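You operate a simulated robot arm through the tools that you are given. There is no shell and no other tool. Be economical: measure what you need, move in short steps, check, and stop when the job is done.

The job below is to be done with a simulated robot arm. You get a single attempt, and the scene is never put back.

## Task
Run the coil sorter empty, then wipe the oil smear off its deck.
Fine: use the blue wiping pad between the trays and put it back; guard shut at the end. Set down upright: wiping pad. What is to be rubbed or washed off counts as gone when no trace of it is left.

The check looks at the end state, three seconds after you hand in, the way a careful person would. Anything else that was tipped, shoved, dropped, spilled or broken makes it a failure.

## Robot
A 7-joint arm with a two-finger parallel gripper on a trunk, on a base that drives. Base frame: it is fixed to the floor where the robot stands at the start and does not move with it; the origin is under the middle of the robot, x ahead of it, y to its left, z up; the surface under the hand at the start is at about z = 72. Readings come in cm, degrees, newtons and seconds.
With the tool pointing down near the work surface it reaches from about 10 to 86 cm from the robot's upright axis, wherever it stands. Its first joint turns from -115.0 to 115.0 degrees. Places, roughly: belt switch [60, -140, 90]; bench main switch [60, -260, 90]; chute selector [60, -80, 90]; coil sorter [80, -30, 90]; coil sorter guard [80, -40, 100]; end gap knob [60, 10, 100]; feed gap knob [60, 70, 90]; grey tray [50, -175, 75]; left clamp lever [80, -160, 100]; length gate [80, -100, 90]; length gate speed knob [60, -120, 90]; length slider [60, -90, 90]; oil smear [80, -50, 90]; right clamp lever [80, -180, 100]; roll sorter [80, 40, 90]; shaking sieve [80, -170, 90]. Payload 3.91 kg.
Tool frame: the origin (TCP) lies between the finger pads and is the grasp point; the fingertips stand 3 cm ahead of it; z points along the fingers, y is the line along which they close. Largest opening 11 cm; finger width 2, thickness 1; the body of the gripper, 4.8 by 11.2 cm, starts 5.5 cm behind the TCP.
Orientation is that of the tool frame in the base frame, as a unit quaternion [w, x, y, z]. With the fingers straight down and closing along the base's y, the tool's x points along the base's -x, its y along +y and its z along -z.

## Interface
- The arm moves only by the tool nudge_tool. Its argument "moves" is a list that holds one entry, the list of rows, each a list of 7 numbers: the shift along the tool's x, y, z in cm, then the turn, a rotation vector about the tool's x, y, z in degrees, then the closure in counts, from 0 (fully open) to 255 (shut). In form: [[[x, y, z, rx, ry, rz, hand], ...]]. A call has 1 to 12 rows; each row is the pose to reach, as a shift and turn from the pose commanded when the call began, along the tool's axes at that moment. Each row takes 0.2 s and may step no farther than 5 cm and 8.6 degrees from the row before; otherwise, or with a gripper value out of range, the whole call is refused. A pose out of reach is approached as far as the arm can. The call stops where the force on the tool passes 90 N (or 10 N more than at its start, if that is more) or the arm is blocked; 0.2 s more then pass. Each finger travels about 15.3 cm/s and halts on what it meets, pressing with about 42 N; the grip force reading is that of the motor and also rises with nothing between the fingers. The clock runs only during rows and for 0.2 s after the last one: add rows that repeat a pose to give the fingers time. The reply holds the time, the measured pose of the TCP, the force on the tool along the base axes, the opening and the grip force, in the units named above and with some noise, with the torque about the TCP (base axes, N m) and any sound that the robot's microphone picked up.
- Cameras (640 x 400 px; columns grow to the right, rows downward): "scene" is now at [21.6, 15.78, 153.6]; the picture's right is [-0.55, -0.83, 0.00], its down [-0.49, 0.33, -0.81] and it looks along [0.67, -0.45, -0.59] (base axes); focal length 214 px, centre (320, 200). "wrist" rides on the gripper at [7.2, 1.7, -10.3] in the tool frame; the picture's right is [-0.23, 0.97, 0.00], its down [-0.76, -0.18, -0.62] and it looks along [-0.61, -0.14, 0.78] (tool axes); focal length 222 px, centre (320, 200). There is no depth. A picture from a camera that has moved, and an enlarged one, comes with that camera's place and axes in the base frame and with its lens.
- grab_frame(camera): a new picture of that camera. The clock stands still meanwhile.
- slide_trunk(by): slides the trunk up (or, below 0, down) by that many cm; the arm and the scene camera ride with it, the base frame stays. It gives what a move gives, with no picture.
- steer(legs): drives the robot by 1 to 6 legs, each [ahead, left, turn to the left] in cm, cm and degrees, along the robot's own axes; the way and the turn of a leg run together, so that a leg with both is an arc; at most 150 cm and 180 degrees a leg. The arm and the cameras ride along, it lands a little off, and it stops where it bumps. It gives what a move gives.
- aim_head(pan, tilt): turns the head with the scene camera to pan (to the left, within 80 degrees either way) and tilt (down, from -29 to 69), counted from straight ahead of the robot. It gives what a move gives.
- inspect(camera, box): a new picture of the part [left, top, right, bottom] of that camera's present view, enlarged. The clock stands still meanwhile.
- finish_job(): hands the job in; it is judged then, once.

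Work in short steps. Places have to be worked out from the pictures, the camera data and where the tool is seen: move nearer, look again, correct. Check each grasp and each placing, and mend what went wrong. You have 120 turns and 82 pictures in all, those below and enlarged ones among them. Open the gripper and draw the arm clear of the work before you hand the job in, unless the task says otherwise; then end with one line.

The tools are called after "Emit:" as a command line: name --argument value ..., lists and objects as JSON in quotes. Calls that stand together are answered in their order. nudge_tool: Moves the arm, as the interface text tells. Its arguments: {"type":"object","properties":{"moves":{"type":"array"}},"required":["moves"]} The other tools are called the same way: slide_trunk (by) slides the trunk up or down; steer (legs) drives the base; aim_head (pan, tilt) turns the head that bears the scene camera; grab_frame (camera) takes a picture; inspect (camera, box) takes an enlarged picture of a part of a camera's view; finish_job () hands the job in.

At the start:

```text
time: 0.0
tcp_pos: [54.73, -37.79, 160.53]
tcp_rot: [0.0, -0.001, 1.0, 0.001]
wrist_force: [-0.5, 0.5, 0.6]
moment: [0.02, -0.03, -0.02]
grip_width: 11.01
finger_force: 0.1
trunk travel left (down, up): [-87.5, 11.5]
robot x, y, heading: [-0.18, 0.2, 0.3]
head pan, tilt: [-33.5, 36.3]
```

scene: 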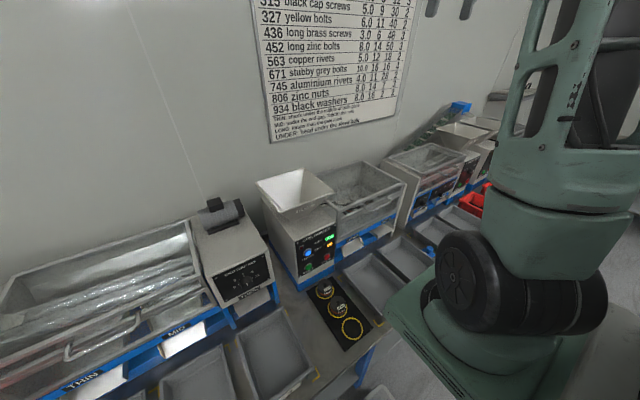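
wrist: 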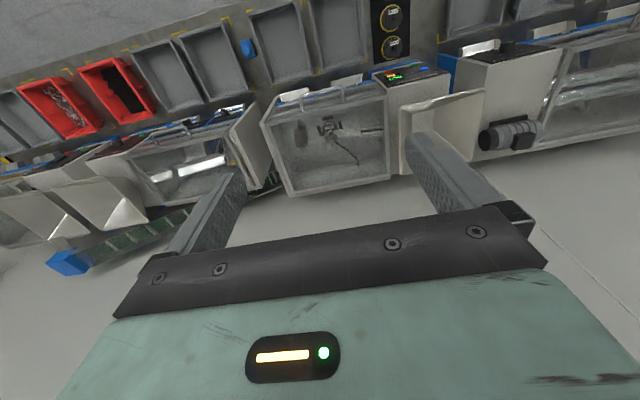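

The wrist view shows the coil sorter with a covered deck, its control panel and a blue pad between trays. I'll enlarge both.

Emit:
inspect --camera "scene" --box '[240, 150, 420, 290]'

Emit:
inspect --camera "wrist" --box '[220, 0, 480, 200]'

```text
2.86 times, centred on (330, 220) of scene
camera zoom: at [21.6, 15.78, 153.6], right [-0.55, -0.83, 0.0], down [-0.49, 0.33, -0.81], along [0.67, -0.45, -0.59], focal length 613 px, centre (291, 143)
```

zoom: 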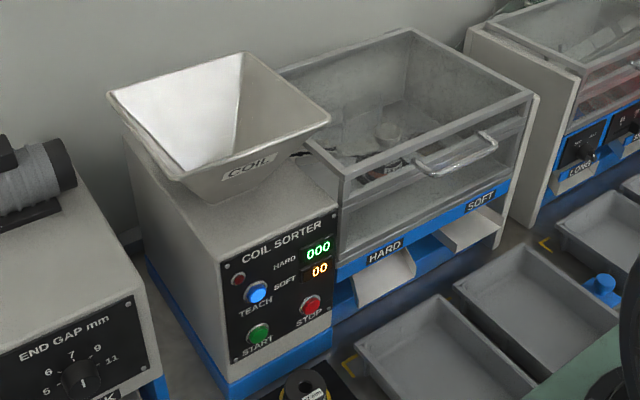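

```text
2.00 times, centred on (350, 100) of wrist
camera zoom: at [47.6, -36.21, 170.84], right [0.23, 0.97, 0.0], down [0.76, -0.18, 0.62], along [0.61, -0.14, -0.78], focal length 444 px, centre (260, 400)
```

zoom: 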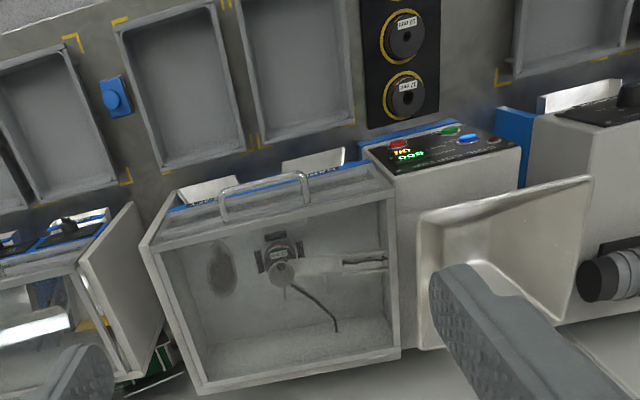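

I'll look at the floor and the bench edge before driving sideways toward the sorter.

Emit:
aim_head --pan -30 --tilt 65

Emit:
grab_frame --camera "scene"

Emit:
inspect --camera "wrist" --box '[380, 50, 540, 190]'

```text
time: 0.9
tcp_pos: [54.84, -37.79, 160.48]
tcp_rot: [0.0, 0.0, 1.0, 0.0]
wrist_force: [0.0, 0.2, -0.3]
moment: [0.01, 0.01, 0.01]
grip_width: 11.01
finger_force: 0.1
trunk travel left (down, up): [-87.5, 11.5]
robot x, y, heading: [-0.05, 0.03, 0.0]
head pan, tilt: [-30.0, 65.0]
```

```text
77 pictures are left
camera scene: at [19.58, 17.56, 149.82], right [-0.5, -0.87, 0.0], down [-0.78, 0.45, -0.42], along [0.37, -0.21, -0.91], focal length 214 px, centre (320, 200)
```

scene: 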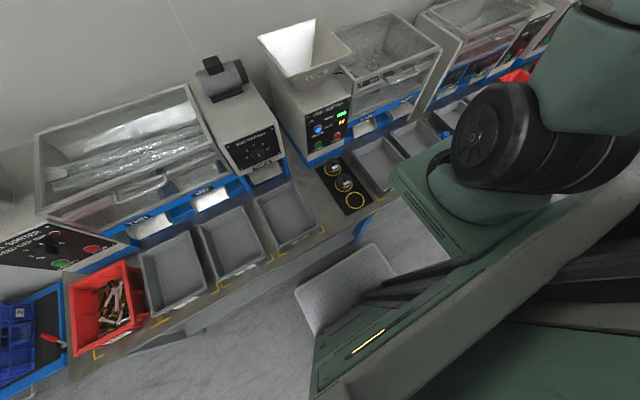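

```text
2.86 times, centred on (460, 120) of wrist
camera zoom: at [47.6, -36.21, 170.84], right [0.23, 0.97, 0.0], down [0.76, -0.18, 0.62], along [0.61, -0.14, -0.78], focal length 635 px, centre (-80, 429)
```

zoom: 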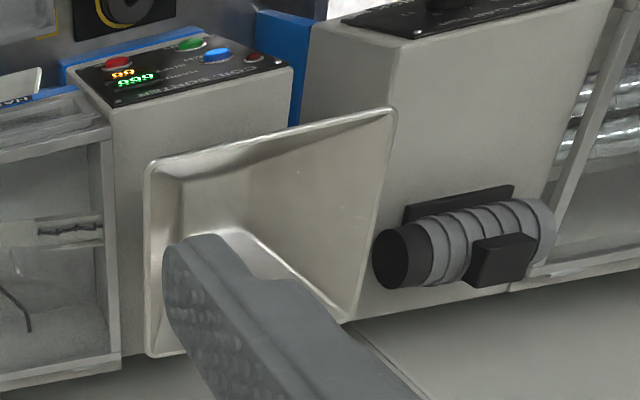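

The bench edge runs at about x≈35 and the side looks free. I drive right about 35 cm to face the coil sorter.

Emit:
steer --legs '[[0, -35, 0]]'

Emit:
aim_head --pan 0 --tilt 45

Emit:
grab_frame --camera "scene"

Emit:
grab_frame --camera "wrist"

```text
time: 3.2
tcp_pos: [55.04, -72.77, 160.34]
tcp_rot: [0.0, -0.002, 1.0, 0.0]
wrist_force: [0.1, 0.4, -0.6]
moment: [-0.03, 0.02, -0.02]
grip_width: 10.99
finger_force: 0.0
trunk travel left (down, up): [-87.5, 11.5]
robot x, y, heading: [0.26, -34.85, 0.3]
head pan, tilt: [-30.0, 65.0]
```

```text
time: 4.2
tcp_pos: [55.06, -72.76, 160.43]
tcp_rot: [-0.001, -0.002, 1.0, 0.0]
wrist_force: [0.0, 0.4, -0.3]
moment: [-0.01, 0.02, -0.01]
grip_width: 11.02
finger_force: 0.1
trunk travel left (down, up): [-87.5, 11.5]
robot x, y, heading: [0.06, -35.16, 0.0]
head pan, tilt: [0.0, 45.0]
```

```text
75 pictures are left
camera scene: at [22.44, -14.37, 152.31], right [0.0, -1.0, 0.0], down [-0.71, 0.0, -0.71], along [0.71, 0.0, -0.71], focal length 214 px, centre (320, 200)
```

scene: 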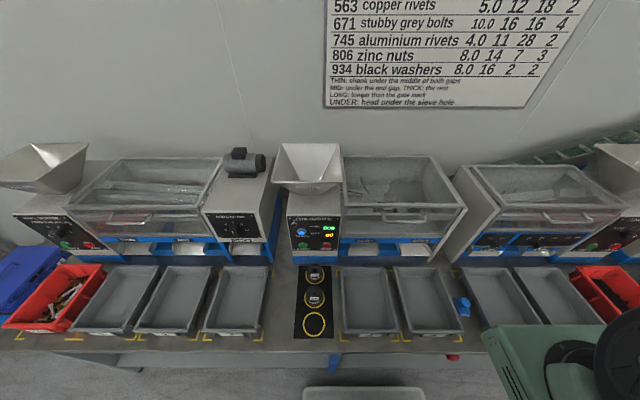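

```text
74 pictures are left
camera wrist: at [47.79, -71.09, 170.84], right [0.22, 0.97, 0.0], down [0.76, -0.17, 0.62], along [0.61, -0.14, -0.78], focal length 222 px, centre (320, 200)
```

wrist: 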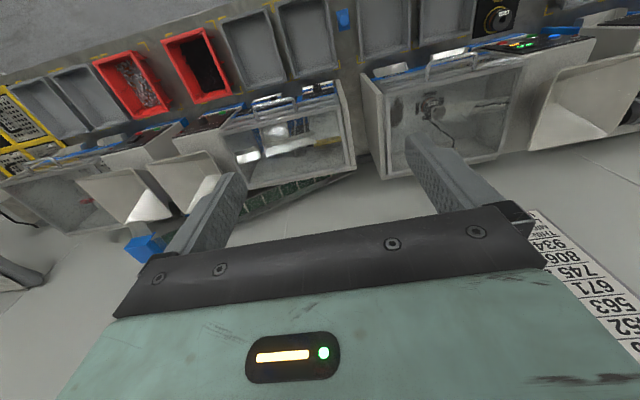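

A clear frontal view now. I enlarge the coil sorter and the space in front of it.

Emit:
inspect --camera "scene" --box '[265, 135, 475, 265]'

Emit:
inspect --camera "scene" --box '[285, 250, 495, 370]'

```text
3.05 times, centred on (370, 200) of scene
camera zoom: at [22.44, -14.37, 152.31], right [0.0, -1.0, 0.0], down [-0.71, 0.0, -0.71], along [0.71, 0.0, -0.71], focal length 654 px, centre (168, 200)
```

zoom: 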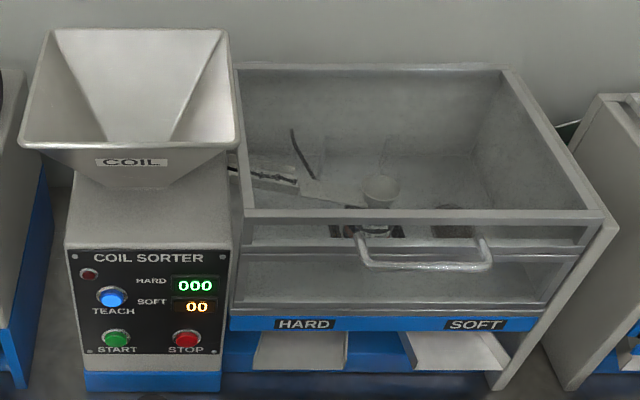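

```text
3.05 times, centred on (390, 310) of scene
camera zoom: at [22.44, -14.37, 152.31], right [0.0, -1.0, 0.0], down [-0.71, 0.0, -0.71], along [0.71, 0.0, -0.71], focal length 654 px, centre (107, -135)
```

zoom: 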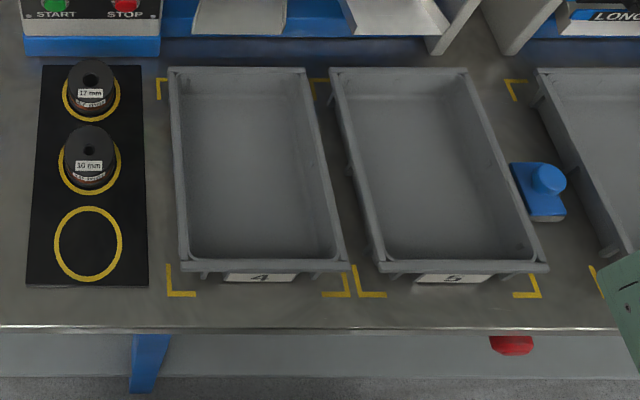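

The counters read 000/00 and the pad sits at the right of tray 5. I move the hand left so the wrist camera looks into the hopper and onto the deck.

Emit:
nudge_tool --moves '[[[0, 5, 0, 0, 0, 0, 0], [0, 10, 0, 0, 0, 0, 0], [0, 15, 0, 0, 0, 0, 0], [0, 20, 0, 0, 0, 0, 0], [0, 25, 0, 0, 0, 0, 0], [0, 30, 0, 0, 0, 0, 0], [0, 35, 2, 0, 0, 0, 0], [0, 40, 5, 0, 0, 0, 0], [0, 40, 5, 0, 0, 0, 0]]]'

Emit:
grab_frame --camera "wrist"

```text
refused: row 7 steps farther than a row can; nothing moved
```

```text
71 pictures are left
camera wrist: at [47.79, -71.09, 170.84], right [0.22, 0.97, 0.0], down [0.76, -0.17, 0.62], along [0.61, -0.14, -0.78], focal length 222 px, centre (320, 200)
```

wrist: 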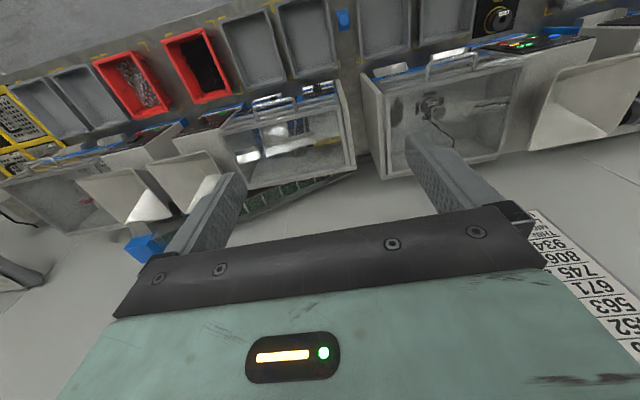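

The steps were too long; same motion with a limit under 5 cm.

Emit:
nudge_tool --moves '[[[0, 4.5, 0, 0, 0, 0, 0], [0, 9, 0, 0, 0, 0, 0], [0, 13.5, 0, 0, 0, 0, 0], [0, 18, 0, 0, 0, 0, 0], [0, 22.5, 0, 0, 0, 0, 0], [0, 27, 0, 0, 0, 0, 0], [0, 31.5, 0, 0, 0, 0, 0], [0, 36, 0, 0, 0, 0, 0], [0, 40, 0, 0, 0, 0, 0], [0, 40, 4, 0, 0, 0, 0]]]'

Emit:
grab_frame --camera "wrist"

```text
time: 6.3
tcp_pos: [54.88, -32.71, 156.54]
tcp_rot: [0.001, -0.003, 1.0, 0.0]
wrist_force: [0.2, -0.4, 0.0]
moment: [-0.03, -0.01, 0.0]
grip_width: 11.0
finger_force: 0.1
trunk travel left (down, up): [-87.5, 11.5]
robot x, y, heading: [0.29, -35.08, 0.1]
head pan, tilt: [0.0, 45.0]
```

```text
70 pictures are left
camera wrist: at [47.59, -31.04, 166.93], right [0.22, 0.97, 0.0], down [0.76, -0.17, 0.62], along [0.61, -0.14, -0.78], focal length 222 px, centre (320, 200)
```

wrist: 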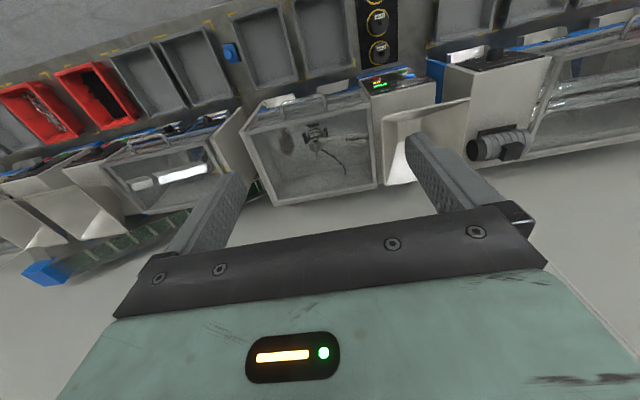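

I enlarge the sorter's deck and the hopper here.

Emit:
inspect --camera "wrist" --box '[235, 60, 475, 210]'

```text
2.67 times, centred on (355, 135) of wrist
camera zoom: at [47.59, -31.04, 166.93], right [0.22, 0.97, 0.0], down [0.76, -0.17, 0.62], along [0.61, -0.14, -0.78], focal length 592 px, centre (227, 373)
```

zoom: 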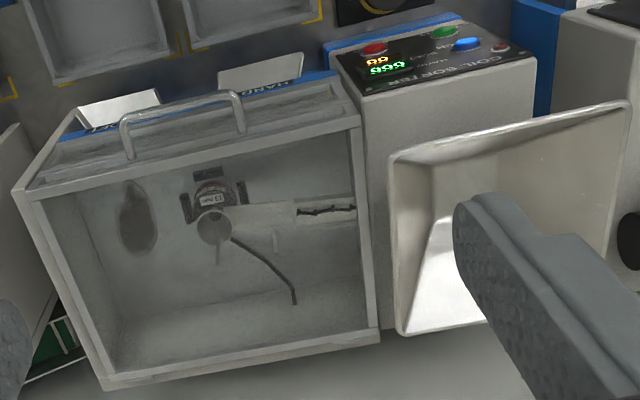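

STOP ≈ (66,-16.5,84.5), START ≈ (66,-8.3,85), panel near vertical; guard covers x 66–94, y -58…-21, top z≈105. I lower the wrist camera for a close look.

Emit:
nudge_tool --moves '[[[1, -1, 4, 0, 0, 0, 0], [2, -2, 8, 0, 0, 0, 0], [3, -3, 12, 0, 0, 0, 0], [4, -4, 16, 0, 0, 0, 0], [5, -5, 20, 0, 0, 0, 0], [6, -6, 24, 0, 0, 0, 0]]]'

Emit:
grab_frame --camera "wrist"

```text
time: 7.8
tcp_pos: [48.85, -38.93, 132.32]
tcp_rot: [-0.001, -0.003, 1.0, -0.001]
wrist_force: [0.0, 0.0, -0.2]
moment: [0.0, -0.01, -0.01]
grip_width: 11.03
finger_force: 0.1
trunk travel left (down, up): [-87.5, 11.5]
robot x, y, heading: [0.01, -35.03, 0.2]
head pan, tilt: [0.0, 45.0]
```

```text
68 pictures are left
camera wrist: at [41.55, -37.27, 142.69], right [0.22, 0.97, 0.0], down [0.76, -0.17, 0.62], along [0.61, -0.14, -0.78], focal length 222 px, centre (320, 200)
```

wrist: 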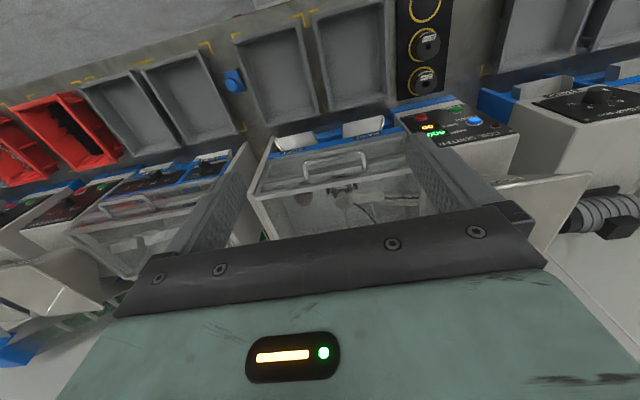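

I close the fingers, tilt the tool 45° forward and bring it in front of START, standing well off.

Emit:
nudge_tool --moves '[[[0, 3.06, 2.5, 0, -4.5, 0, 255], [0, 6.12, 5, 0, -9, 0, 255], [0, 9.18, 7.5, 0, -13.5, 0, 255], [0, 12.24, 10, 0, -18, 0, 255], [0, 15.3, 12.5, 0, -22.5, 0, 255], [0, 18.36, 15, 0, -27, 0, 255], [0, 21.42, 17.5, 0, -31.5, 0, 255], [0, 24.48, 20, 0, -36, 0, 255], [0, 27.54, 22.5, 0, -40.5, 0, 255], [0, 30.6, 25, 0, -45, 0, 255], [0, 30.6, 25, 0, -45, 0, 255]]]'

Emit:
grab_frame --camera "wrist"

Emit:
grab_frame --camera "scene"

```text
time: 10.2
tcp_pos: [48.82, -8.12, 107.39]
tcp_rot: [0.383, -0.001, 0.924, 0.001]
wrist_force: [-0.4, -0.4, 0.2]
moment: [0.03, 0.01, 0.03]
grip_width: 0.0
finger_force: 38.0
trunk travel left (down, up): [-87.5, 11.5]
robot x, y, heading: [0.27, -35.08, 0.5]
head pan, tilt: [0.0, 45.0]
```

```text
67 pictures are left
camera wrist: at [36.37, -6.45, 109.61], right [0.16, 0.97, 0.16], down [0.1, -0.18, 0.98], along [0.98, -0.14, -0.12], focal length 222 px, centre (320, 200)
```

wrist: 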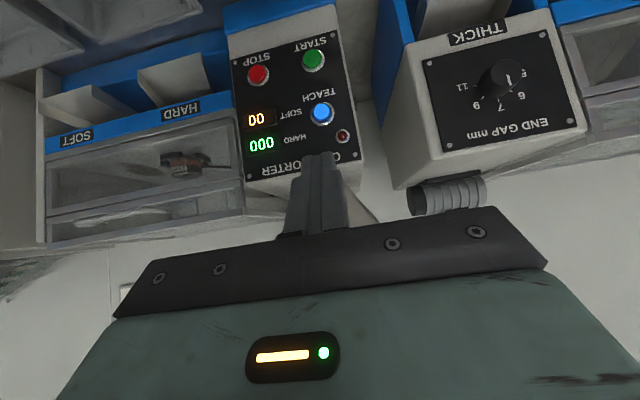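

```text
66 pictures are left
camera scene: at [22.44, -14.35, 152.32], right [0.0, -1.0, 0.0], down [-0.71, 0.0, -0.71], along [0.71, 0.0, -0.71], focal length 214 px, centre (320, 200)
```

scene: 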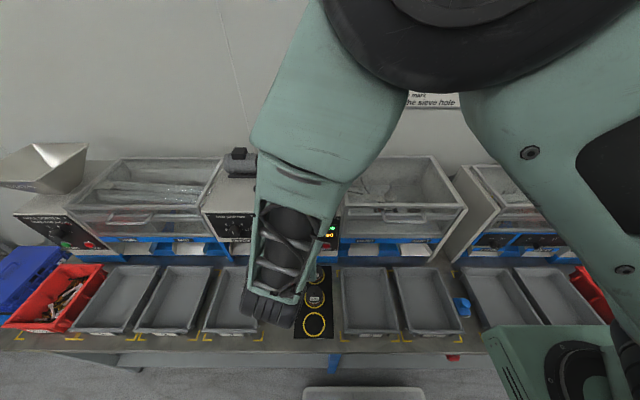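

START refined to (66,-8.3,85.5). I come to about 4 cm in front of it.

Emit:
nudge_tool --moves '[[[1.2, 0, 3.6, 0, 0, 0, 255], [2.4, 0, 7.2, 0, 0, 0, 255], [3.6, -0.1, 10.9, 0, 0, 0, 255], [4.9, -0.1, 14.5, 0, 0, 0, 255], [6.1, -0.2, 18.2, 0, 0, 0, 255], [7.3, -0.2, 21.8, 0, 0, 0, 255]]]'

Emit:
grab_frame --camera "wrist"

```text
time: 11.6
tcp_pos: [58.95, -8.17, 86.84]
tcp_rot: [0.382, -0.001, 0.924, 0.0]
wrist_force: [-0.3, 0.5, 0.3]
moment: [0.01, 0.0, -0.01]
grip_width: 0.0
finger_force: 37.0
trunk travel left (down, up): [-87.5, 11.5]
robot x, y, heading: [-0.43, -35.02, 0.3]
head pan, tilt: [0.0, 45.0]
```

```text
65 pictures are left
camera wrist: at [46.57, -6.68, 89.07], right [0.16, 0.97, 0.16], down [0.1, -0.18, 0.98], along [0.98, -0.14, -0.12], focal length 222 px, centre (320, 200)
```

wrist: 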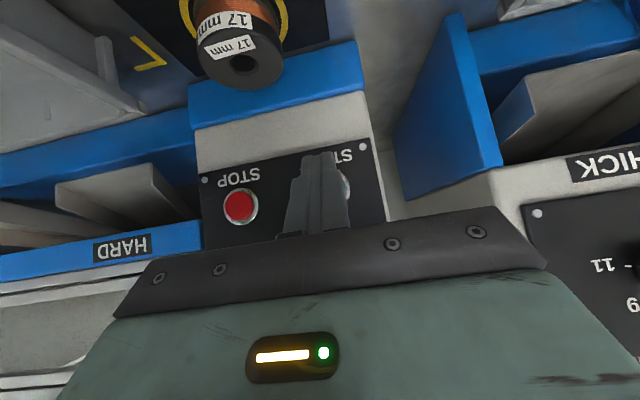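

The tip is aligned with START (its rim shows just beside the finger). I push along +x in small steps.

Emit:
nudge_tool --moves '[[[-0.9, 0, 0.9, 0, 0, 0, 255], [-1.5, 0, 1.5, 0, 0, 0, 255], [-1.9, 0, 1.9, 0, 0, 0, 255], [-2.2, 0, 2.2, 0, 0, 0, 255]]]'

Emit:
inspect --camera "wrist" --box '[190, 80, 400, 260]'

```text
time: 12.6
tcp_pos: [62.21, -8.3, 86.86]
tcp_rot: [0.382, -0.002, 0.924, 0.0]
wrist_force: [-0.1, -0.7, -0.8]
moment: [-0.01, 0.02, 0.01]
grip_width: 0.03
finger_force: 37.1
trunk travel left (down, up): [-87.5, 11.5]
robot x, y, heading: [0.26, -34.76, 0.3]
head pan, tilt: [0.0, 45.0]
```

```text
2.22 times, centred on (295, 170) of wrist
camera zoom: at [49.68, -6.71, 89.11], right [0.16, 0.97, 0.16], down [0.1, -0.18, 0.98], along [0.98, -0.14, -0.12], focal length 494 px, centre (376, 267)
```

zoom: 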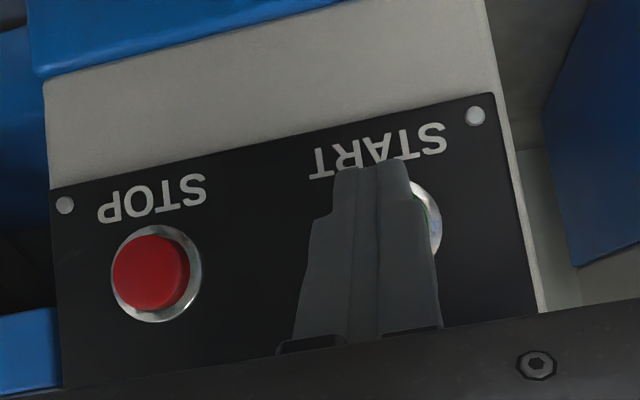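

No contact yet. I shift 0.5 cm left to center and push further.

Emit:
nudge_tool --moves '[[[0, 0.5, 0, 0, 0, 0, 255], [-0.3, 0.5, 0.3, 0, 0, 0, 255], [-0.6, 0.5, 0.6, 0, 0, 0, 255], [-0.9, 0.5, 0.9, 0, 0, 0, 255], [-1.2, 0.5, 1.2, 0, 0, 0, 255]]]'

Emit:
inspect --camera "wrist" --box '[190, 80, 400, 260]'

```text
time: 13.8
tcp_pos: [62.62, -7.72, 86.78]
tcp_rot: [0.377, -0.005, 0.926, 0.001]
wrist_force: [-67.4, -10.8, 23.1]
moment: [-0.06, 0.35, -0.33]
grip_width: 0.02
finger_force: 37.9
trunk travel left (down, up): [-87.5, 11.5]
robot x, y, heading: [0.0, -35.03, 0.2]
head pan, tilt: [0.0, 45.0]
heard: click
```

```text
2.22 times, centred on (295, 170) of wrist
camera zoom: at [50.34, -6.15, 89.18], right [0.15, 0.98, 0.16], down [0.11, -0.18, 0.98], along [0.98, -0.13, -0.14], focal length 494 px, centre (376, 267)
```

zoom: 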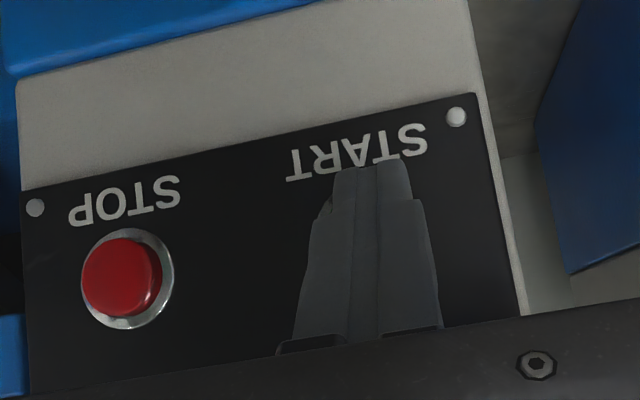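

A click was heard. I back off and move the hand aside to see the counters and what the machine does.

Emit:
nudge_tool --moves '[[[2, 0, -2, 0, 0, 0, 255], [4, 0, -4, 0, 0, 0, 255], [5, 0, -7, 0, 0, 0, 255], [5, 0, -11, 0, 0, 0, 255], [4, 0, -15, 0, 0, 0, 255], [3, 0, -19, 0, 0, 0, 255]]]'

Emit:
grab_frame --camera "wrist"

Emit:
inspect --camera "scene" --box '[310, 135, 475, 265]'

```text
time: 15.2
tcp_pos: [48.11, -7.79, 98.33]
tcp_rot: [0.383, -0.003, 0.924, 0.001]
wrist_force: [0.4, -0.2, -0.1]
moment: [0.02, -0.01, 0.0]
grip_width: 0.03
finger_force: 37.5
trunk travel left (down, up): [-87.5, 11.5]
robot x, y, heading: [0.15, -34.76, 0.1]
head pan, tilt: [0.0, 45.0]
```

```text
62 pictures are left
camera wrist: at [35.72, -6.17, 100.45], right [0.16, 0.97, 0.16], down [0.1, -0.18, 0.98], along [0.98, -0.14, -0.12], focal length 222 px, centre (320, 200)
```

wrist: 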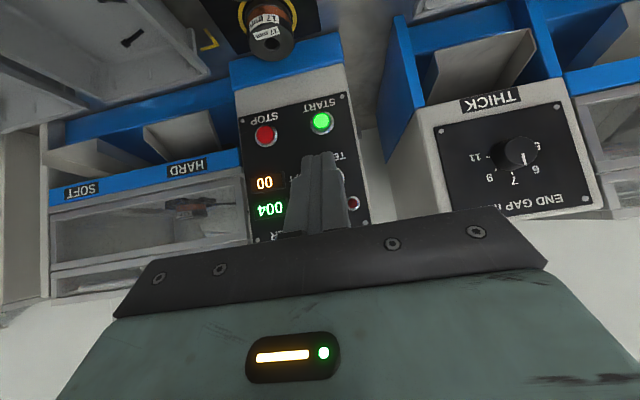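

```text
3.08 times, centred on (392, 200) of scene
camera zoom: at [22.48, -14.35, 152.3], right [0.0, -1.0, 0.0], down [-0.71, 0.0, -0.71], along [0.71, 0.0, -0.71], focal length 660 px, centre (97, 200)
```

zoom: 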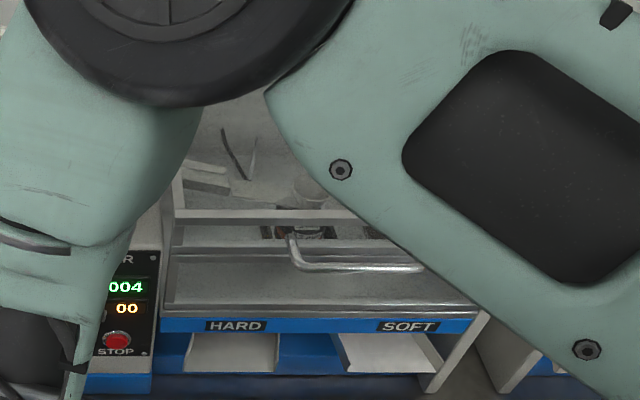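

It's running: START lit, hard count 004, a coil already in the tray. I wait, shifting the hand sideways to the STOP side.

Emit:
nudge_tool --moves '[[[0, -3, 0, 0, 0, 0, 255], [0, -6, 0, 0, 0, 0, 255], [0, -9.2, 0, 0, 0, 0, 255], [0, -9.2, 0, 0, 0, 0, 255], [0, -9.2, 0, 0, 0, 0, 255], [0, -9.2, 0, 0, 0, 0, 255], [0, -9.2, 0, 0, 0, 0, 255], [0, -9.2, 0, 0, 0, 0, 255], [0, -9.2, 0, 0, 0, 0, 255], [0, -9.2, 0, 0, 0, 0, 255], [0, -9.2, 0, 0, 0, 0, 255], [0, -9.2, 0, 0, 0, 0, 255]]]'

Emit:
grab_frame --camera "wrist"

```text
time: 17.8
tcp_pos: [48.36, -17.1, 98.2]
tcp_rot: [0.383, -0.003, 0.924, 0.001]
wrist_force: [-1.0, 0.6, 0.4]
moment: [0.0, -0.02, -0.02]
grip_width: 0.0
finger_force: 37.4
trunk travel left (down, up): [-87.5, 11.5]
robot x, y, heading: [0.22, -35.35, 0.2]
head pan, tilt: [0.0, 45.0]
```

```text
60 pictures are left
camera wrist: at [35.9, -15.48, 100.43], right [0.16, 0.97, 0.16], down [0.1, -0.18, 0.98], along [0.98, -0.14, -0.12], focal length 222 px, centre (320, 200)
```

wrist: 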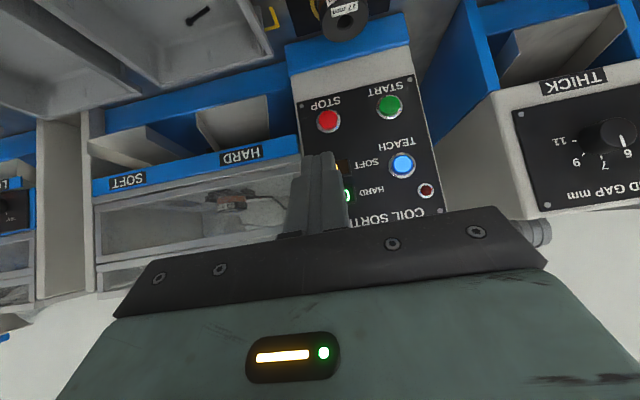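

The START lamp looks dark now. I check the counters and the deck with the scene camera.

Emit:
grab_frame --camera "scene"

Emit:
inspect --camera "wrist" --box '[90, 60, 450, 270]'

```text
59 pictures are left
camera scene: at [22.44, -14.36, 152.32], right [0.0, -1.0, 0.0], down [-0.71, 0.0, -0.71], along [0.71, 0.0, -0.71], focal length 214 px, centre (320, 200)
```

scene: 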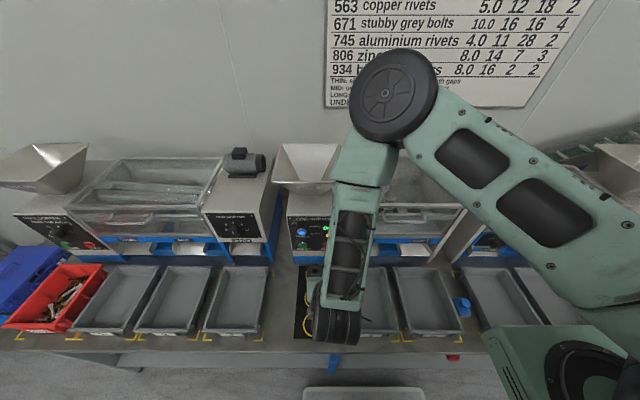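

```text
1.78 times, centred on (270, 165) of wrist
camera zoom: at [35.9, -15.48, 100.43], right [0.16, 0.97, 0.16], down [0.1, -0.18, 0.98], along [0.98, -0.14, -0.12], focal length 395 px, centre (409, 262)
```

zoom: 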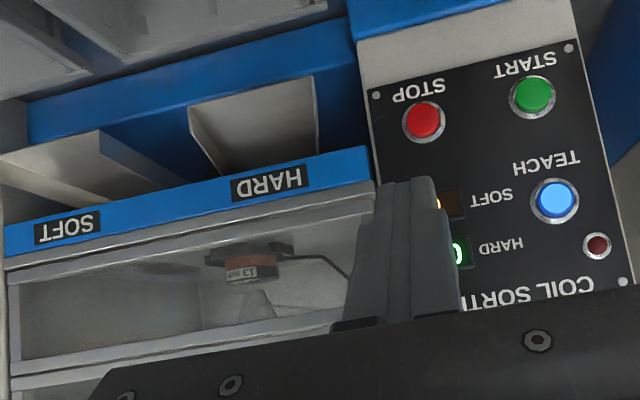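

I lift the hand up and out to the right for an unobstructed view.

Emit:
nudge_tool --moves '[[[-3, 0, -3, 0, 0, 0, 255], [-6, 0, -6, 0, 0, 0, 255], [-9, 0, -9, 0, 0, 0, 255], [-12, 0, -12, 0, 0, 0, 255], [-15, 0, -15, 0, 0, 0, 255], [-18, 0, -18, 0, 0, 0, 255], [-20, -4, -20, 0, 0, 0, 255], [-20, -8.5, -20, 0, 0, 0, 255], [-20, -13, -20, 0, 0, 0, 255], [-20, -17.5, -20, 0, 0, 0, 255], [-20, -22, -20, 0, 0, 0, 255], [-20, -26.5, -20, 0, 0, 0, 255]]]'

Emit:
inspect --camera "scene" --box '[265, 135, 475, 265]'

Emit:
inspect --camera "scene" --box '[285, 230, 495, 350]'

```text
time: 20.4
tcp_pos: [56.8, -41.41, 134.58]
tcp_rot: [0.383, -0.001, 0.924, 0.001]
wrist_force: [0.7, 0.8, 0.4]
moment: [-0.02, 0.02, -0.01]
grip_width: 0.0
finger_force: 37.5
out of reach, approached as far as the arm can: row 8, 9, 10, 11, 12
trunk travel left (down, up): [-87.5, 11.5]
robot x, y, heading: [0.25, -34.98, 0.2]
head pan, tilt: [0.0, 45.0]
```

```text
3.05 times, centred on (370, 200) of scene
camera zoom: at [22.43, -14.32, 152.31], right [0.0, -1.0, 0.0], down [-0.71, 0.0, -0.71], along [0.71, 0.0, -0.71], focal length 654 px, centre (168, 200)
```

zoom: 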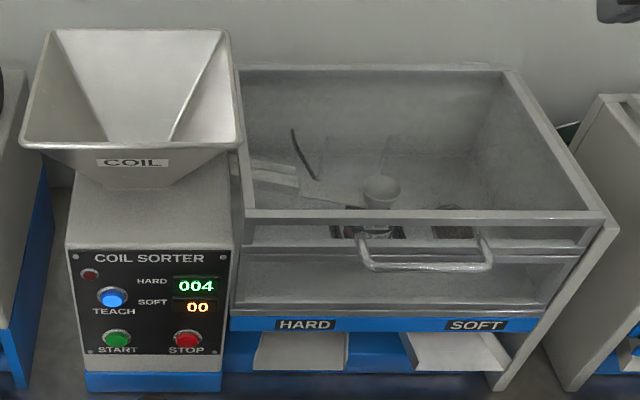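

```text
3.05 times, centred on (390, 290) of scene
camera zoom: at [22.43, -14.32, 152.31], right [0.0, -1.0, 0.0], down [-0.71, 0.0, -0.71], along [0.71, 0.0, -0.71], focal length 654 px, centre (107, -74)
```

zoom: 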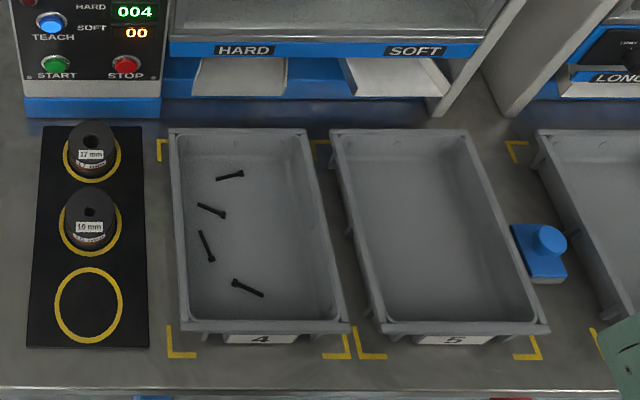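

Four pieces went to tray 4, the infeed is now empty, the START lamp is off and the count stays 004, so the machine has run empty. Next is the guard: its handle bar triangulates to about (62.5, -39, 103), y -33…-45. I roll the gripper 90° and lower it in front of the handle.

Emit:
nudge_tool --moves '[[[1.6, 0, 0.5, 0, 0, 7.5, 255], [3.2, 0, 1, 0, 0, 15, 255], [4.8, 0, 1.5, 0, 0, 22.5, 200], [6.4, 0, 2, 0, 0, 30, 200], [8, 0, 2.5, 0, 0, 37.5, 190], [9.6, 0, 3, 0, 0, 45, 190], [11.2, 0, 3.5, 0, 0, 52.5, 190], [12.8, 0, 4, 0, 0, 60, 190], [14.4, 0, 4.5, 0, 0, 67.5, 190], [16, 0, 5, 0, 0, 75, 190], [17.6, 0, 5.5, 0, 0, 82.5, 190], [19.2, 0, 6, 0, 0, 90, 190]]]'

Emit:
grab_frame --camera "wrist"

```text
time: 23.1
tcp_pos: [54.17, -21.84, 138.96]
tcp_rot: [0.298, 0.351, 0.758, 0.462]
wrist_force: [0.7, 0.6, -0.1]
moment: [0.02, -0.02, -0.01]
grip_width: 2.81
finger_force: 0.0
out of reach, approached as far as the arm can: row 1, 2, 3, 4, 5, 6, 7, 8, 9, 10, 11, 12
trunk travel left (down, up): [-87.5, 11.5]
robot x, y, heading: [0.07, -34.78, -0.0]
head pan, tilt: [0.0, 45.0]
stopped in row 12: the arm was blocked; the commanded pose is now the measured one
```

```text
55 pictures are left
camera wrist: at [42.44, -20.45, 143.57], right [0.38, 0.13, 0.92], down [-0.09, -0.98, 0.18], along [0.92, -0.15, -0.36], focal length 222 px, centre (320, 200)
```

wrist: 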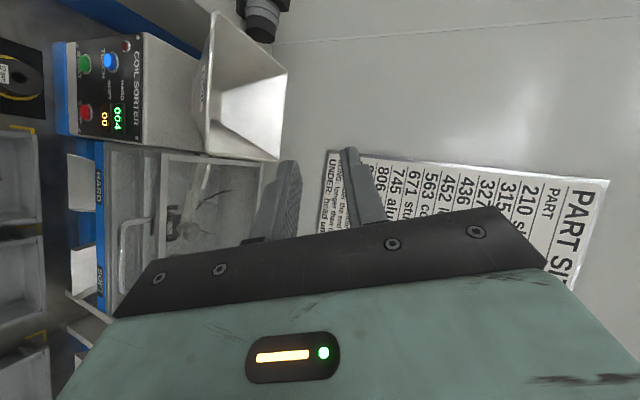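

The arm got folded and blocked near itself (up-high with a forward tilt). I swing the tool back to face the guard and come down to handle level.

Emit:
nudge_tool --moves '[[[-0.7, -3.2, -0.2, 0.4, -2.9, 1.3, 190], [-1.4, -6.4, -0.5, 0.8, -5.9, 2.6, 190], [-2.1, -9.5, -0.7, 1.2, -8.8, 3.8, 190], [-2.8, -12.7, -0.9, 1.6, -11.8, 5.1, 190], [-3.5, -15.9, -1.1, 2, -14.7, 6.4, 190], [-4.1, -19, -1.4, 2.5, -17.6, 7.7, 190], [-4.8, -22.2, -1.6, 2.9, -20.6, 9, 190], [-5.5, -25.4, -1.8, 3.3, -23.5, 10.2, 190], [-6.2, -28.5, -2.1, 3.7, -26.5, 11.5, 190], [-6.9, -31.7, -2.3, 4.1, -29.4, 12.8, 190], [-6.9, -31.7, -2.3, 4.1, -29.4, 12.8, 190]]]'

Emit:
grab_frame --camera "wrist"

```text
time: 25.6
tcp_pos: [58.82, -25.48, 126.95]
tcp_rot: [0.42, 0.547, 0.629, 0.359]
wrist_force: [1.0, -0.1, 0.9]
moment: [-0.01, -0.01, 0.01]
grip_width: 2.82
finger_force: 0.1
out of reach, approached as far as the arm can: row 1, 2, 3, 4, 5, 6, 7, 8, 9, 10, 11
trunk travel left (down, up): [-87.5, 11.5]
robot x, y, heading: [0.02, -35.01, 0.2]
head pan, tilt: [0.0, 45.0]
```

```text
54 pictures are left
camera wrist: at [49.52, -18.23, 131.48], right [0.39, -0.08, 0.92], down [-0.61, -0.77, 0.19], along [0.69, -0.63, -0.35], focal length 222 px, centre (320, 200)
```

wrist: 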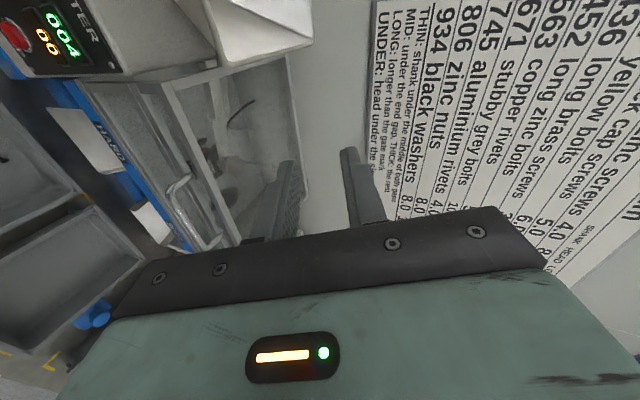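

The arm still can't reach the commanded pose. I look at its posture.

Emit:
grab_frame --camera "scene"

```text
53 pictures are left
camera scene: at [22.44, -14.32, 152.32], right [0.0, -1.0, 0.0], down [-0.71, 0.0, -0.71], along [0.71, 0.0, -0.71], focal length 214 px, centre (320, 200)
```

scene: 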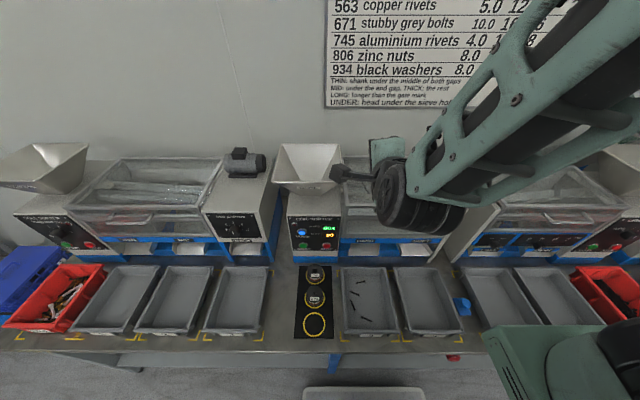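

The orientation is now what I wanted (pointing forward, 23° down, rolled 90°), only the position lags. I hold the commanded pose to see whether it settles.

Emit:
nudge_tool --moves '[[[0, 0, 0, 0, 0, 0, 190], [0, 0, 0, 0, 0, 0, 190], [0, 0, 0, 0, 0, 0, 190]]]'

```text
time: 26.4
tcp_pos: [58.63, -25.62, 126.79]
tcp_rot: [0.419, 0.546, 0.63, 0.359]
wrist_force: [0.5, -0.2, 0.4]
moment: [0.0, 0.04, -0.05]
grip_width: 2.83
finger_force: 0.1
trunk travel left (down, up): [-87.5, 11.5]
robot x, y, heading: [-0.25, -35.19, 0.3]
head pan, tilt: [0.0, 45.0]
```

The commanded pose seems reset to the measured one. I try a plain step down and back from here.

Emit:
nudge_tool --moves '[[[0.3, -3.5, 0, 0, 0, 0, 190], [0.6, -7, 0, 0, 0, 0, 190], [0.9, -10, 0, 0, 0, 0, 190], [0.9, -10, 0, 0, 0, 0, 190]]]'

```text
time: 27.4
tcp_pos: [56.63, -24.13, 126.82]
tcp_rot: [0.42, 0.547, 0.629, 0.359]
wrist_force: [-0.4, 0.1, 0.2]
moment: [-0.02, -0.02, 0.02]
grip_width: 2.8
finger_force: 0.0
out of reach, approached as far as the arm can: row 1, 2, 3, 4
trunk travel left (down, up): [-87.5, 11.5]
robot x, y, heading: [0.35, -34.98, 0.1]
head pan, tilt: [0.0, 45.0]
```

At this spot next to the robot's axis the tilt is joint-limited, but at START (27 cm to the left of the axis) it worked well. I drive the robot 31 cm to the right so that the guard lies in that good area.

Emit:
steer --legs '[[0, -31, 0]]'

Emit:
aim_head --pan 5 --tilt 45

Emit:
grab_frame --camera "scene"

```text
time: 29.4
tcp_pos: [56.8, -55.03, 126.83]
tcp_rot: [0.419, 0.546, 0.63, 0.359]
wrist_force: [-0.3, -0.7, 0.4]
moment: [0.02, 0.03, 0.01]
grip_width: 2.83
finger_force: 0.0
trunk travel left (down, up): [-87.5, 11.5]
robot x, y, heading: [0.26, -65.95, 0.2]
head pan, tilt: [0.0, 45.0]
```

```text
time: 30.1
tcp_pos: [56.81, -55.18, 126.8]
tcp_rot: [0.42, 0.546, 0.63, 0.359]
wrist_force: [-0.7, 0.7, 0.5]
moment: [0.03, -0.01, 0.04]
grip_width: 2.82
finger_force: 0.0
trunk travel left (down, up): [-87.5, 11.5]
robot x, y, heading: [-0.18, -65.98, 0.4]
head pan, tilt: [5.0, 45.0]
```

```text
52 pictures are left
camera scene: at [22.52, -44.58, 152.32], right [0.09, -1.0, 0.0], down [-0.7, -0.06, -0.71], along [0.7, 0.06, -0.71], focal length 214 px, centre (320, 200)
```

scene: 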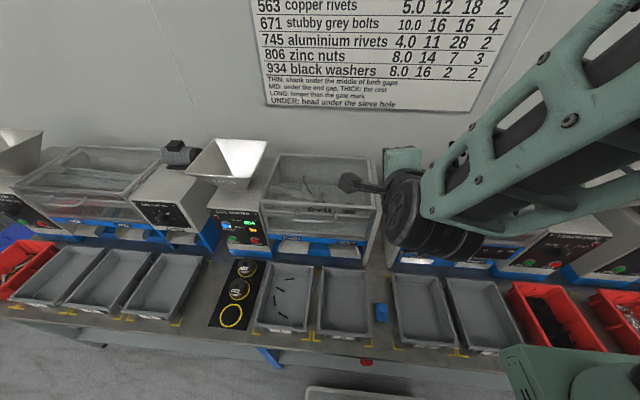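

Now I shift left to handle's y and then descend, watching for reach.

Emit:
nudge_tool --moves '[[[4, 0.3, -1, 0, 0, 0, 190], [8, 0.5, -1.9, 0, 0, 0, 190], [12, 0.8, -2.4, 0, 0, 0, 190], [16, 1.1, -2.9, 0, 0, 0, 190], [16.5, -2, -1.5, 0, 0, 0, 190], [17, -5.1, -0.2, 0, 0, 0, 190], [17.5, -8.6, 1.3, 0, 0, 0, 190], [18, -12, 2.7, 0, 0, 0, 190], [18.4, -15, 4, 0, 0, 0, 190]]]'

Emit:
grab_frame --camera "wrist"

Emit:
grab_frame --camera "scene"

```text
time: 32.1
tcp_pos: [50.23, -48.43, 128.34]
tcp_rot: [0.42, 0.546, 0.63, 0.359]
wrist_force: [-0.1, 0.8, -0.5]
moment: [-0.02, 0.02, -0.04]
grip_width: 2.81
finger_force: 0.1
out of reach, approached as far as the arm can: row 1, 2, 3, 4, 5, 6, 7, 8, 9
trunk travel left (down, up): [-87.5, 11.5]
robot x, y, heading: [0.1, -65.9, 0.4]
head pan, tilt: [5.0, 45.0]
```

```text
51 pictures are left
camera wrist: at [41.0, -41.15, 133.0], right [0.39, -0.08, 0.92], down [-0.6, -0.78, 0.19], along [0.7, -0.63, -0.35], focal length 222 px, centre (320, 200)
```

wrist: 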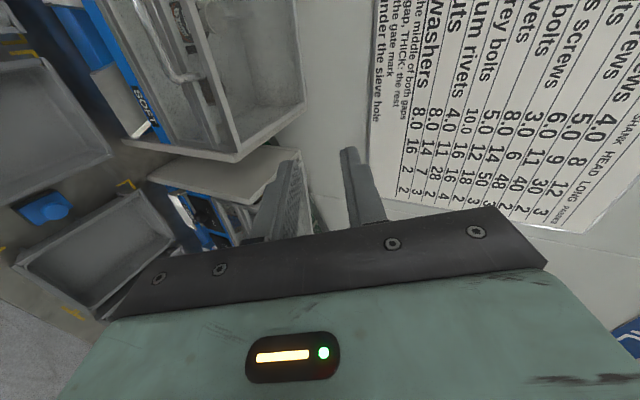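

```text
50 pictures are left
camera scene: at [22.51, -44.56, 152.32], right [0.09, -1.0, 0.0], down [-0.7, -0.06, -0.71], along [0.7, 0.06, -0.71], focal length 214 px, centre (320, 200)
```

scene: 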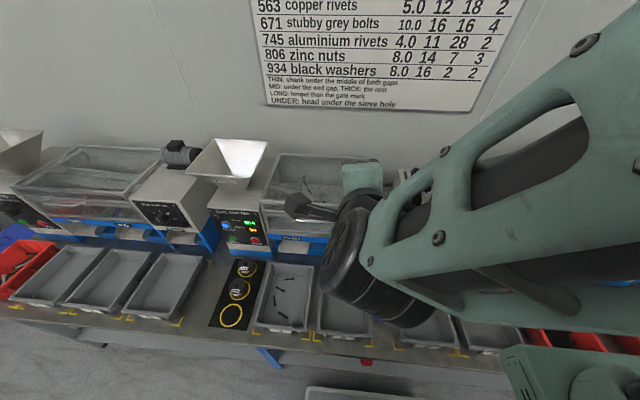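

This roll hits a joint limit. I undo the roll; I'll hook the handle from below with closed fingers instead.

Emit:
nudge_tool --moves '[[[0, 0, 0, 0, 0, -8.1, 190], [0, 0, 0, 0, 0, -16.3, 190], [0, 0, 0, 0, 0, -24.5, 255], [0, 0, 0, 0, 0, -32.6, 255], [0, 0, 0, 0, 0, -40.8, 255], [0, 0, 0, 0, 0, -48.9, 255], [0, 0, 0, 0, 0, -57, 255], [0, 0, 0, 0, 0, -65.2, 255], [0, 0, 0, 0, 0, -73.4, 255], [0, 0, 0, 0, 0, -81.5, 255], [0, 0, 0, 0, 0, -81.5, 255]]]'

```text
time: 34.5
tcp_pos: [50.1, -48.88, 128.18]
tcp_rot: [0.551, 0.003, 0.834, -0.003]
wrist_force: [-0.2, -0.1, 1.2]
moment: [0.01, -0.03, -0.01]
grip_width: 0.01
finger_force: 37.6
trunk travel left (down, up): [-87.5, 11.5]
robot x, y, heading: [0.32, -65.99, 0.2]
head pan, tilt: [5.0, 45.0]
```

Unrolled fine. I go to just in front of and slightly below the handle bar.

Emit:
nudge_tool --moves '[[[0, 4.5, 0, 0, 0, 0, 255], [0, 9, 0, 0, 0, 0, 255], [3.5, 9.9, 1.5, 0, 0, 0, 255], [7.1, 9.9, 3, 0, 0, 0, 255], [10.6, 9.9, 4.5, 0, 0, 0, 255], [14.2, 9.9, 6.1, 0, 0, 0, 255], [17.7, 9.9, 7.6, 0, 0, 0, 255], [21.3, 9.9, 9.1, 0, 0, 0, 255], [24.8, 9.9, 10.6, 0, 0, 0, 255], [24.8, 9.9, 10.6, 0, 0, 0, 255]]]'

Emit:
grab_frame --camera "wrist"

Emit:
grab_frame --camera "scene"

```text
time: 36.7
tcp_pos: [47.0, -49.9, 127.25]
tcp_rot: [0.552, 0.003, 0.834, -0.002]
wrist_force: [0.5, 0.0, -0.4]
moment: [0.01, -0.01, 0.0]
grip_width: 0.01
finger_force: 37.4
out of reach, approached as far as the arm can: row 1, 2, 3, 4, 5, 6, 7, 8, 9, 10
trunk travel left (down, up): [-87.5, 11.5]
robot x, y, heading: [-0.02, -65.98, 0.3]
head pan, tilt: [5.0, 45.0]
```

```text
49 pictures are left
camera wrist: at [34.7, -48.2, 124.68], right [0.1, 0.97, 0.21], down [-0.28, -0.18, 0.94], along [0.96, -0.15, 0.25], focal length 222 px, centre (320, 200)
```

wrist: 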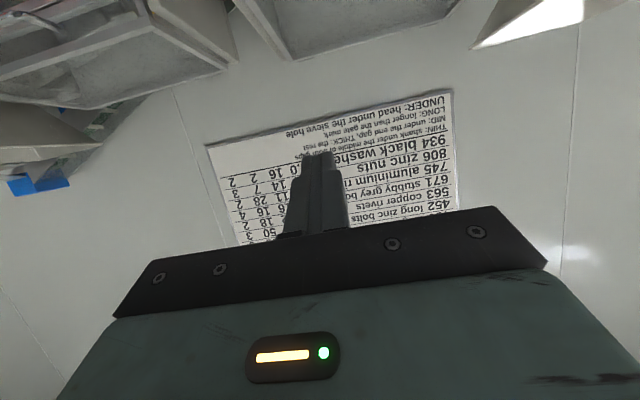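

```text
48 pictures are left
camera scene: at [22.52, -44.57, 152.32], right [0.09, -1.0, 0.0], down [-0.7, -0.06, -0.71], along [0.7, 0.06, -0.71], focal length 214 px, centre (320, 200)
```

scene: 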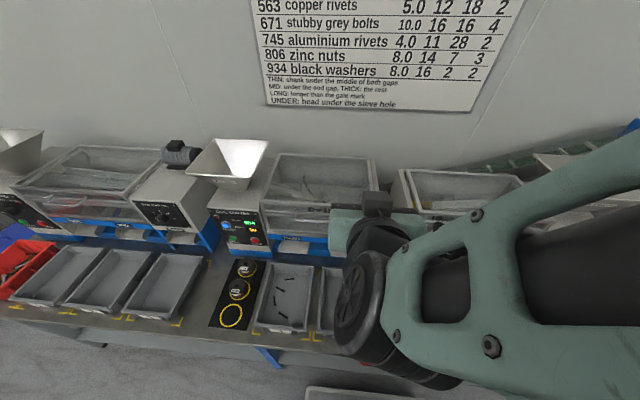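

The IK is stuck against a limit in this posture. I return to tool-down first, then redo the tilt during the descent as I did for START.

Emit:
nudge_tool --moves '[[[0, 0, 0, 0, 8, 0, 255], [0, 0, 0, 0, 16, 0, 255], [0, 0, 0, 0, 24, 0, 255], [0, 0, 0, 0, 32, 0, 255], [0, 0, 0, 0, 40, 0, 255], [0, 0, 0, 0, 48, 0, 255], [0, 0, 0, 0, 56, 0, 255], [0, 0, 0, 0, 62, 0, 255], [0, 0, 0, 0, 67, 0, 255], [0, 0, 0, 0, 67, 0, 255]]]'

```text
time: 38.9
tcp_pos: [47.65, -50.09, 127.1]
tcp_rot: [0.145, 0.004, 0.989, -0.003]
wrist_force: [-0.7, -0.4, 0.1]
moment: [0.02, 0.02, -0.02]
grip_width: 0.01
finger_force: 37.2
out of reach, approached as far as the arm can: row 7, 8, 9, 10
trunk travel left (down, up): [-87.5, 11.5]
robot x, y, heading: [0.63, -65.76, 0.1]
head pan, tilt: [5.0, 45.0]
```

Nearly upright. I try moving left/forward a bit and finish uprighting.

Emit:
nudge_tool --moves '[[[-2, 2, 0.5, 0, 3, 0, 255], [-4, 4, 1, 0, 6, 0, 255], [-6, 6, 1.5, 0, 9, 0, 255], [-7.7, 8, 2.3, 0, 12, 0, 255], [-7.7, 11, 2.3, 0, 16, 0, 255], [-7.7, 11, 2.3, 0, 16, 0, 255]]]'

Emit:
grab_frame --camera "scene"

```text
time: 40.3
tcp_pos: [47.67, -49.99, 127.5]
tcp_rot: [0.141, 0.005, 0.99, -0.002]
wrist_force: [0.2, -0.4, -0.9]
moment: [0.0, -0.02, -0.01]
grip_width: 0.0
finger_force: 38.2
out of reach, approached as far as the arm can: row 1, 2, 3, 4, 5, 6
trunk travel left (down, up): [-87.5, 11.5]
robot x, y, heading: [0.38, -65.93, 0.0]
head pan, tilt: [5.0, 45.0]
```

```text
47 pictures are left
camera scene: at [22.52, -44.58, 152.32], right [0.09, -1.0, 0.0], down [-0.7, -0.06, -0.71], along [0.7, 0.06, -0.71], focal length 214 px, centre (320, 200)
```

scene: 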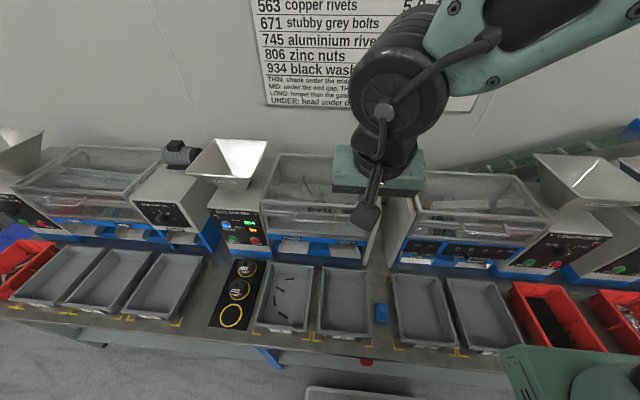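

Still pinned at a limit. I probe to find which direction frees it: up and right first.

Emit:
nudge_tool --moves '[[[0, -3, -3, 0, 0, 0, 255], [0, -6, -6, 0, 0, 0, 255], [0, -9, -9, 0, 0, 0, 255], [0, -9, -12, 0, 0, 0, 255]]]'

Emit:
nudge_tool --moves '[[[0, 0, 0, 0, 0, 8, 255], [0, 0, 0, 0, 0, 16, 255]]]'

```text
time: 41.3
tcp_pos: [44.28, -59.12, 139.1]
tcp_rot: [0.141, 0.004, 0.99, -0.003]
wrist_force: [0.4, 0.6, -0.7]
moment: [-0.01, -0.01, 0.01]
grip_width: 0.0
finger_force: 38.3
trunk travel left (down, up): [-87.5, 11.5]
robot x, y, heading: [0.19, -65.77, 0.3]
head pan, tilt: [5.0, 45.0]
```

```text
time: 41.9
tcp_pos: [44.05, -59.1, 139.13]
tcp_rot: [0.142, 0.143, 0.979, 0.017]
wrist_force: [0.1, 0.4, 1.0]
moment: [0.03, 0.01, -0.05]
grip_width: 0.01
finger_force: 37.7
trunk travel left (down, up): [-87.5, 11.5]
robot x, y, heading: [-0.1, -65.78, 0.2]
head pan, tilt: [5.0, 45.0]
```

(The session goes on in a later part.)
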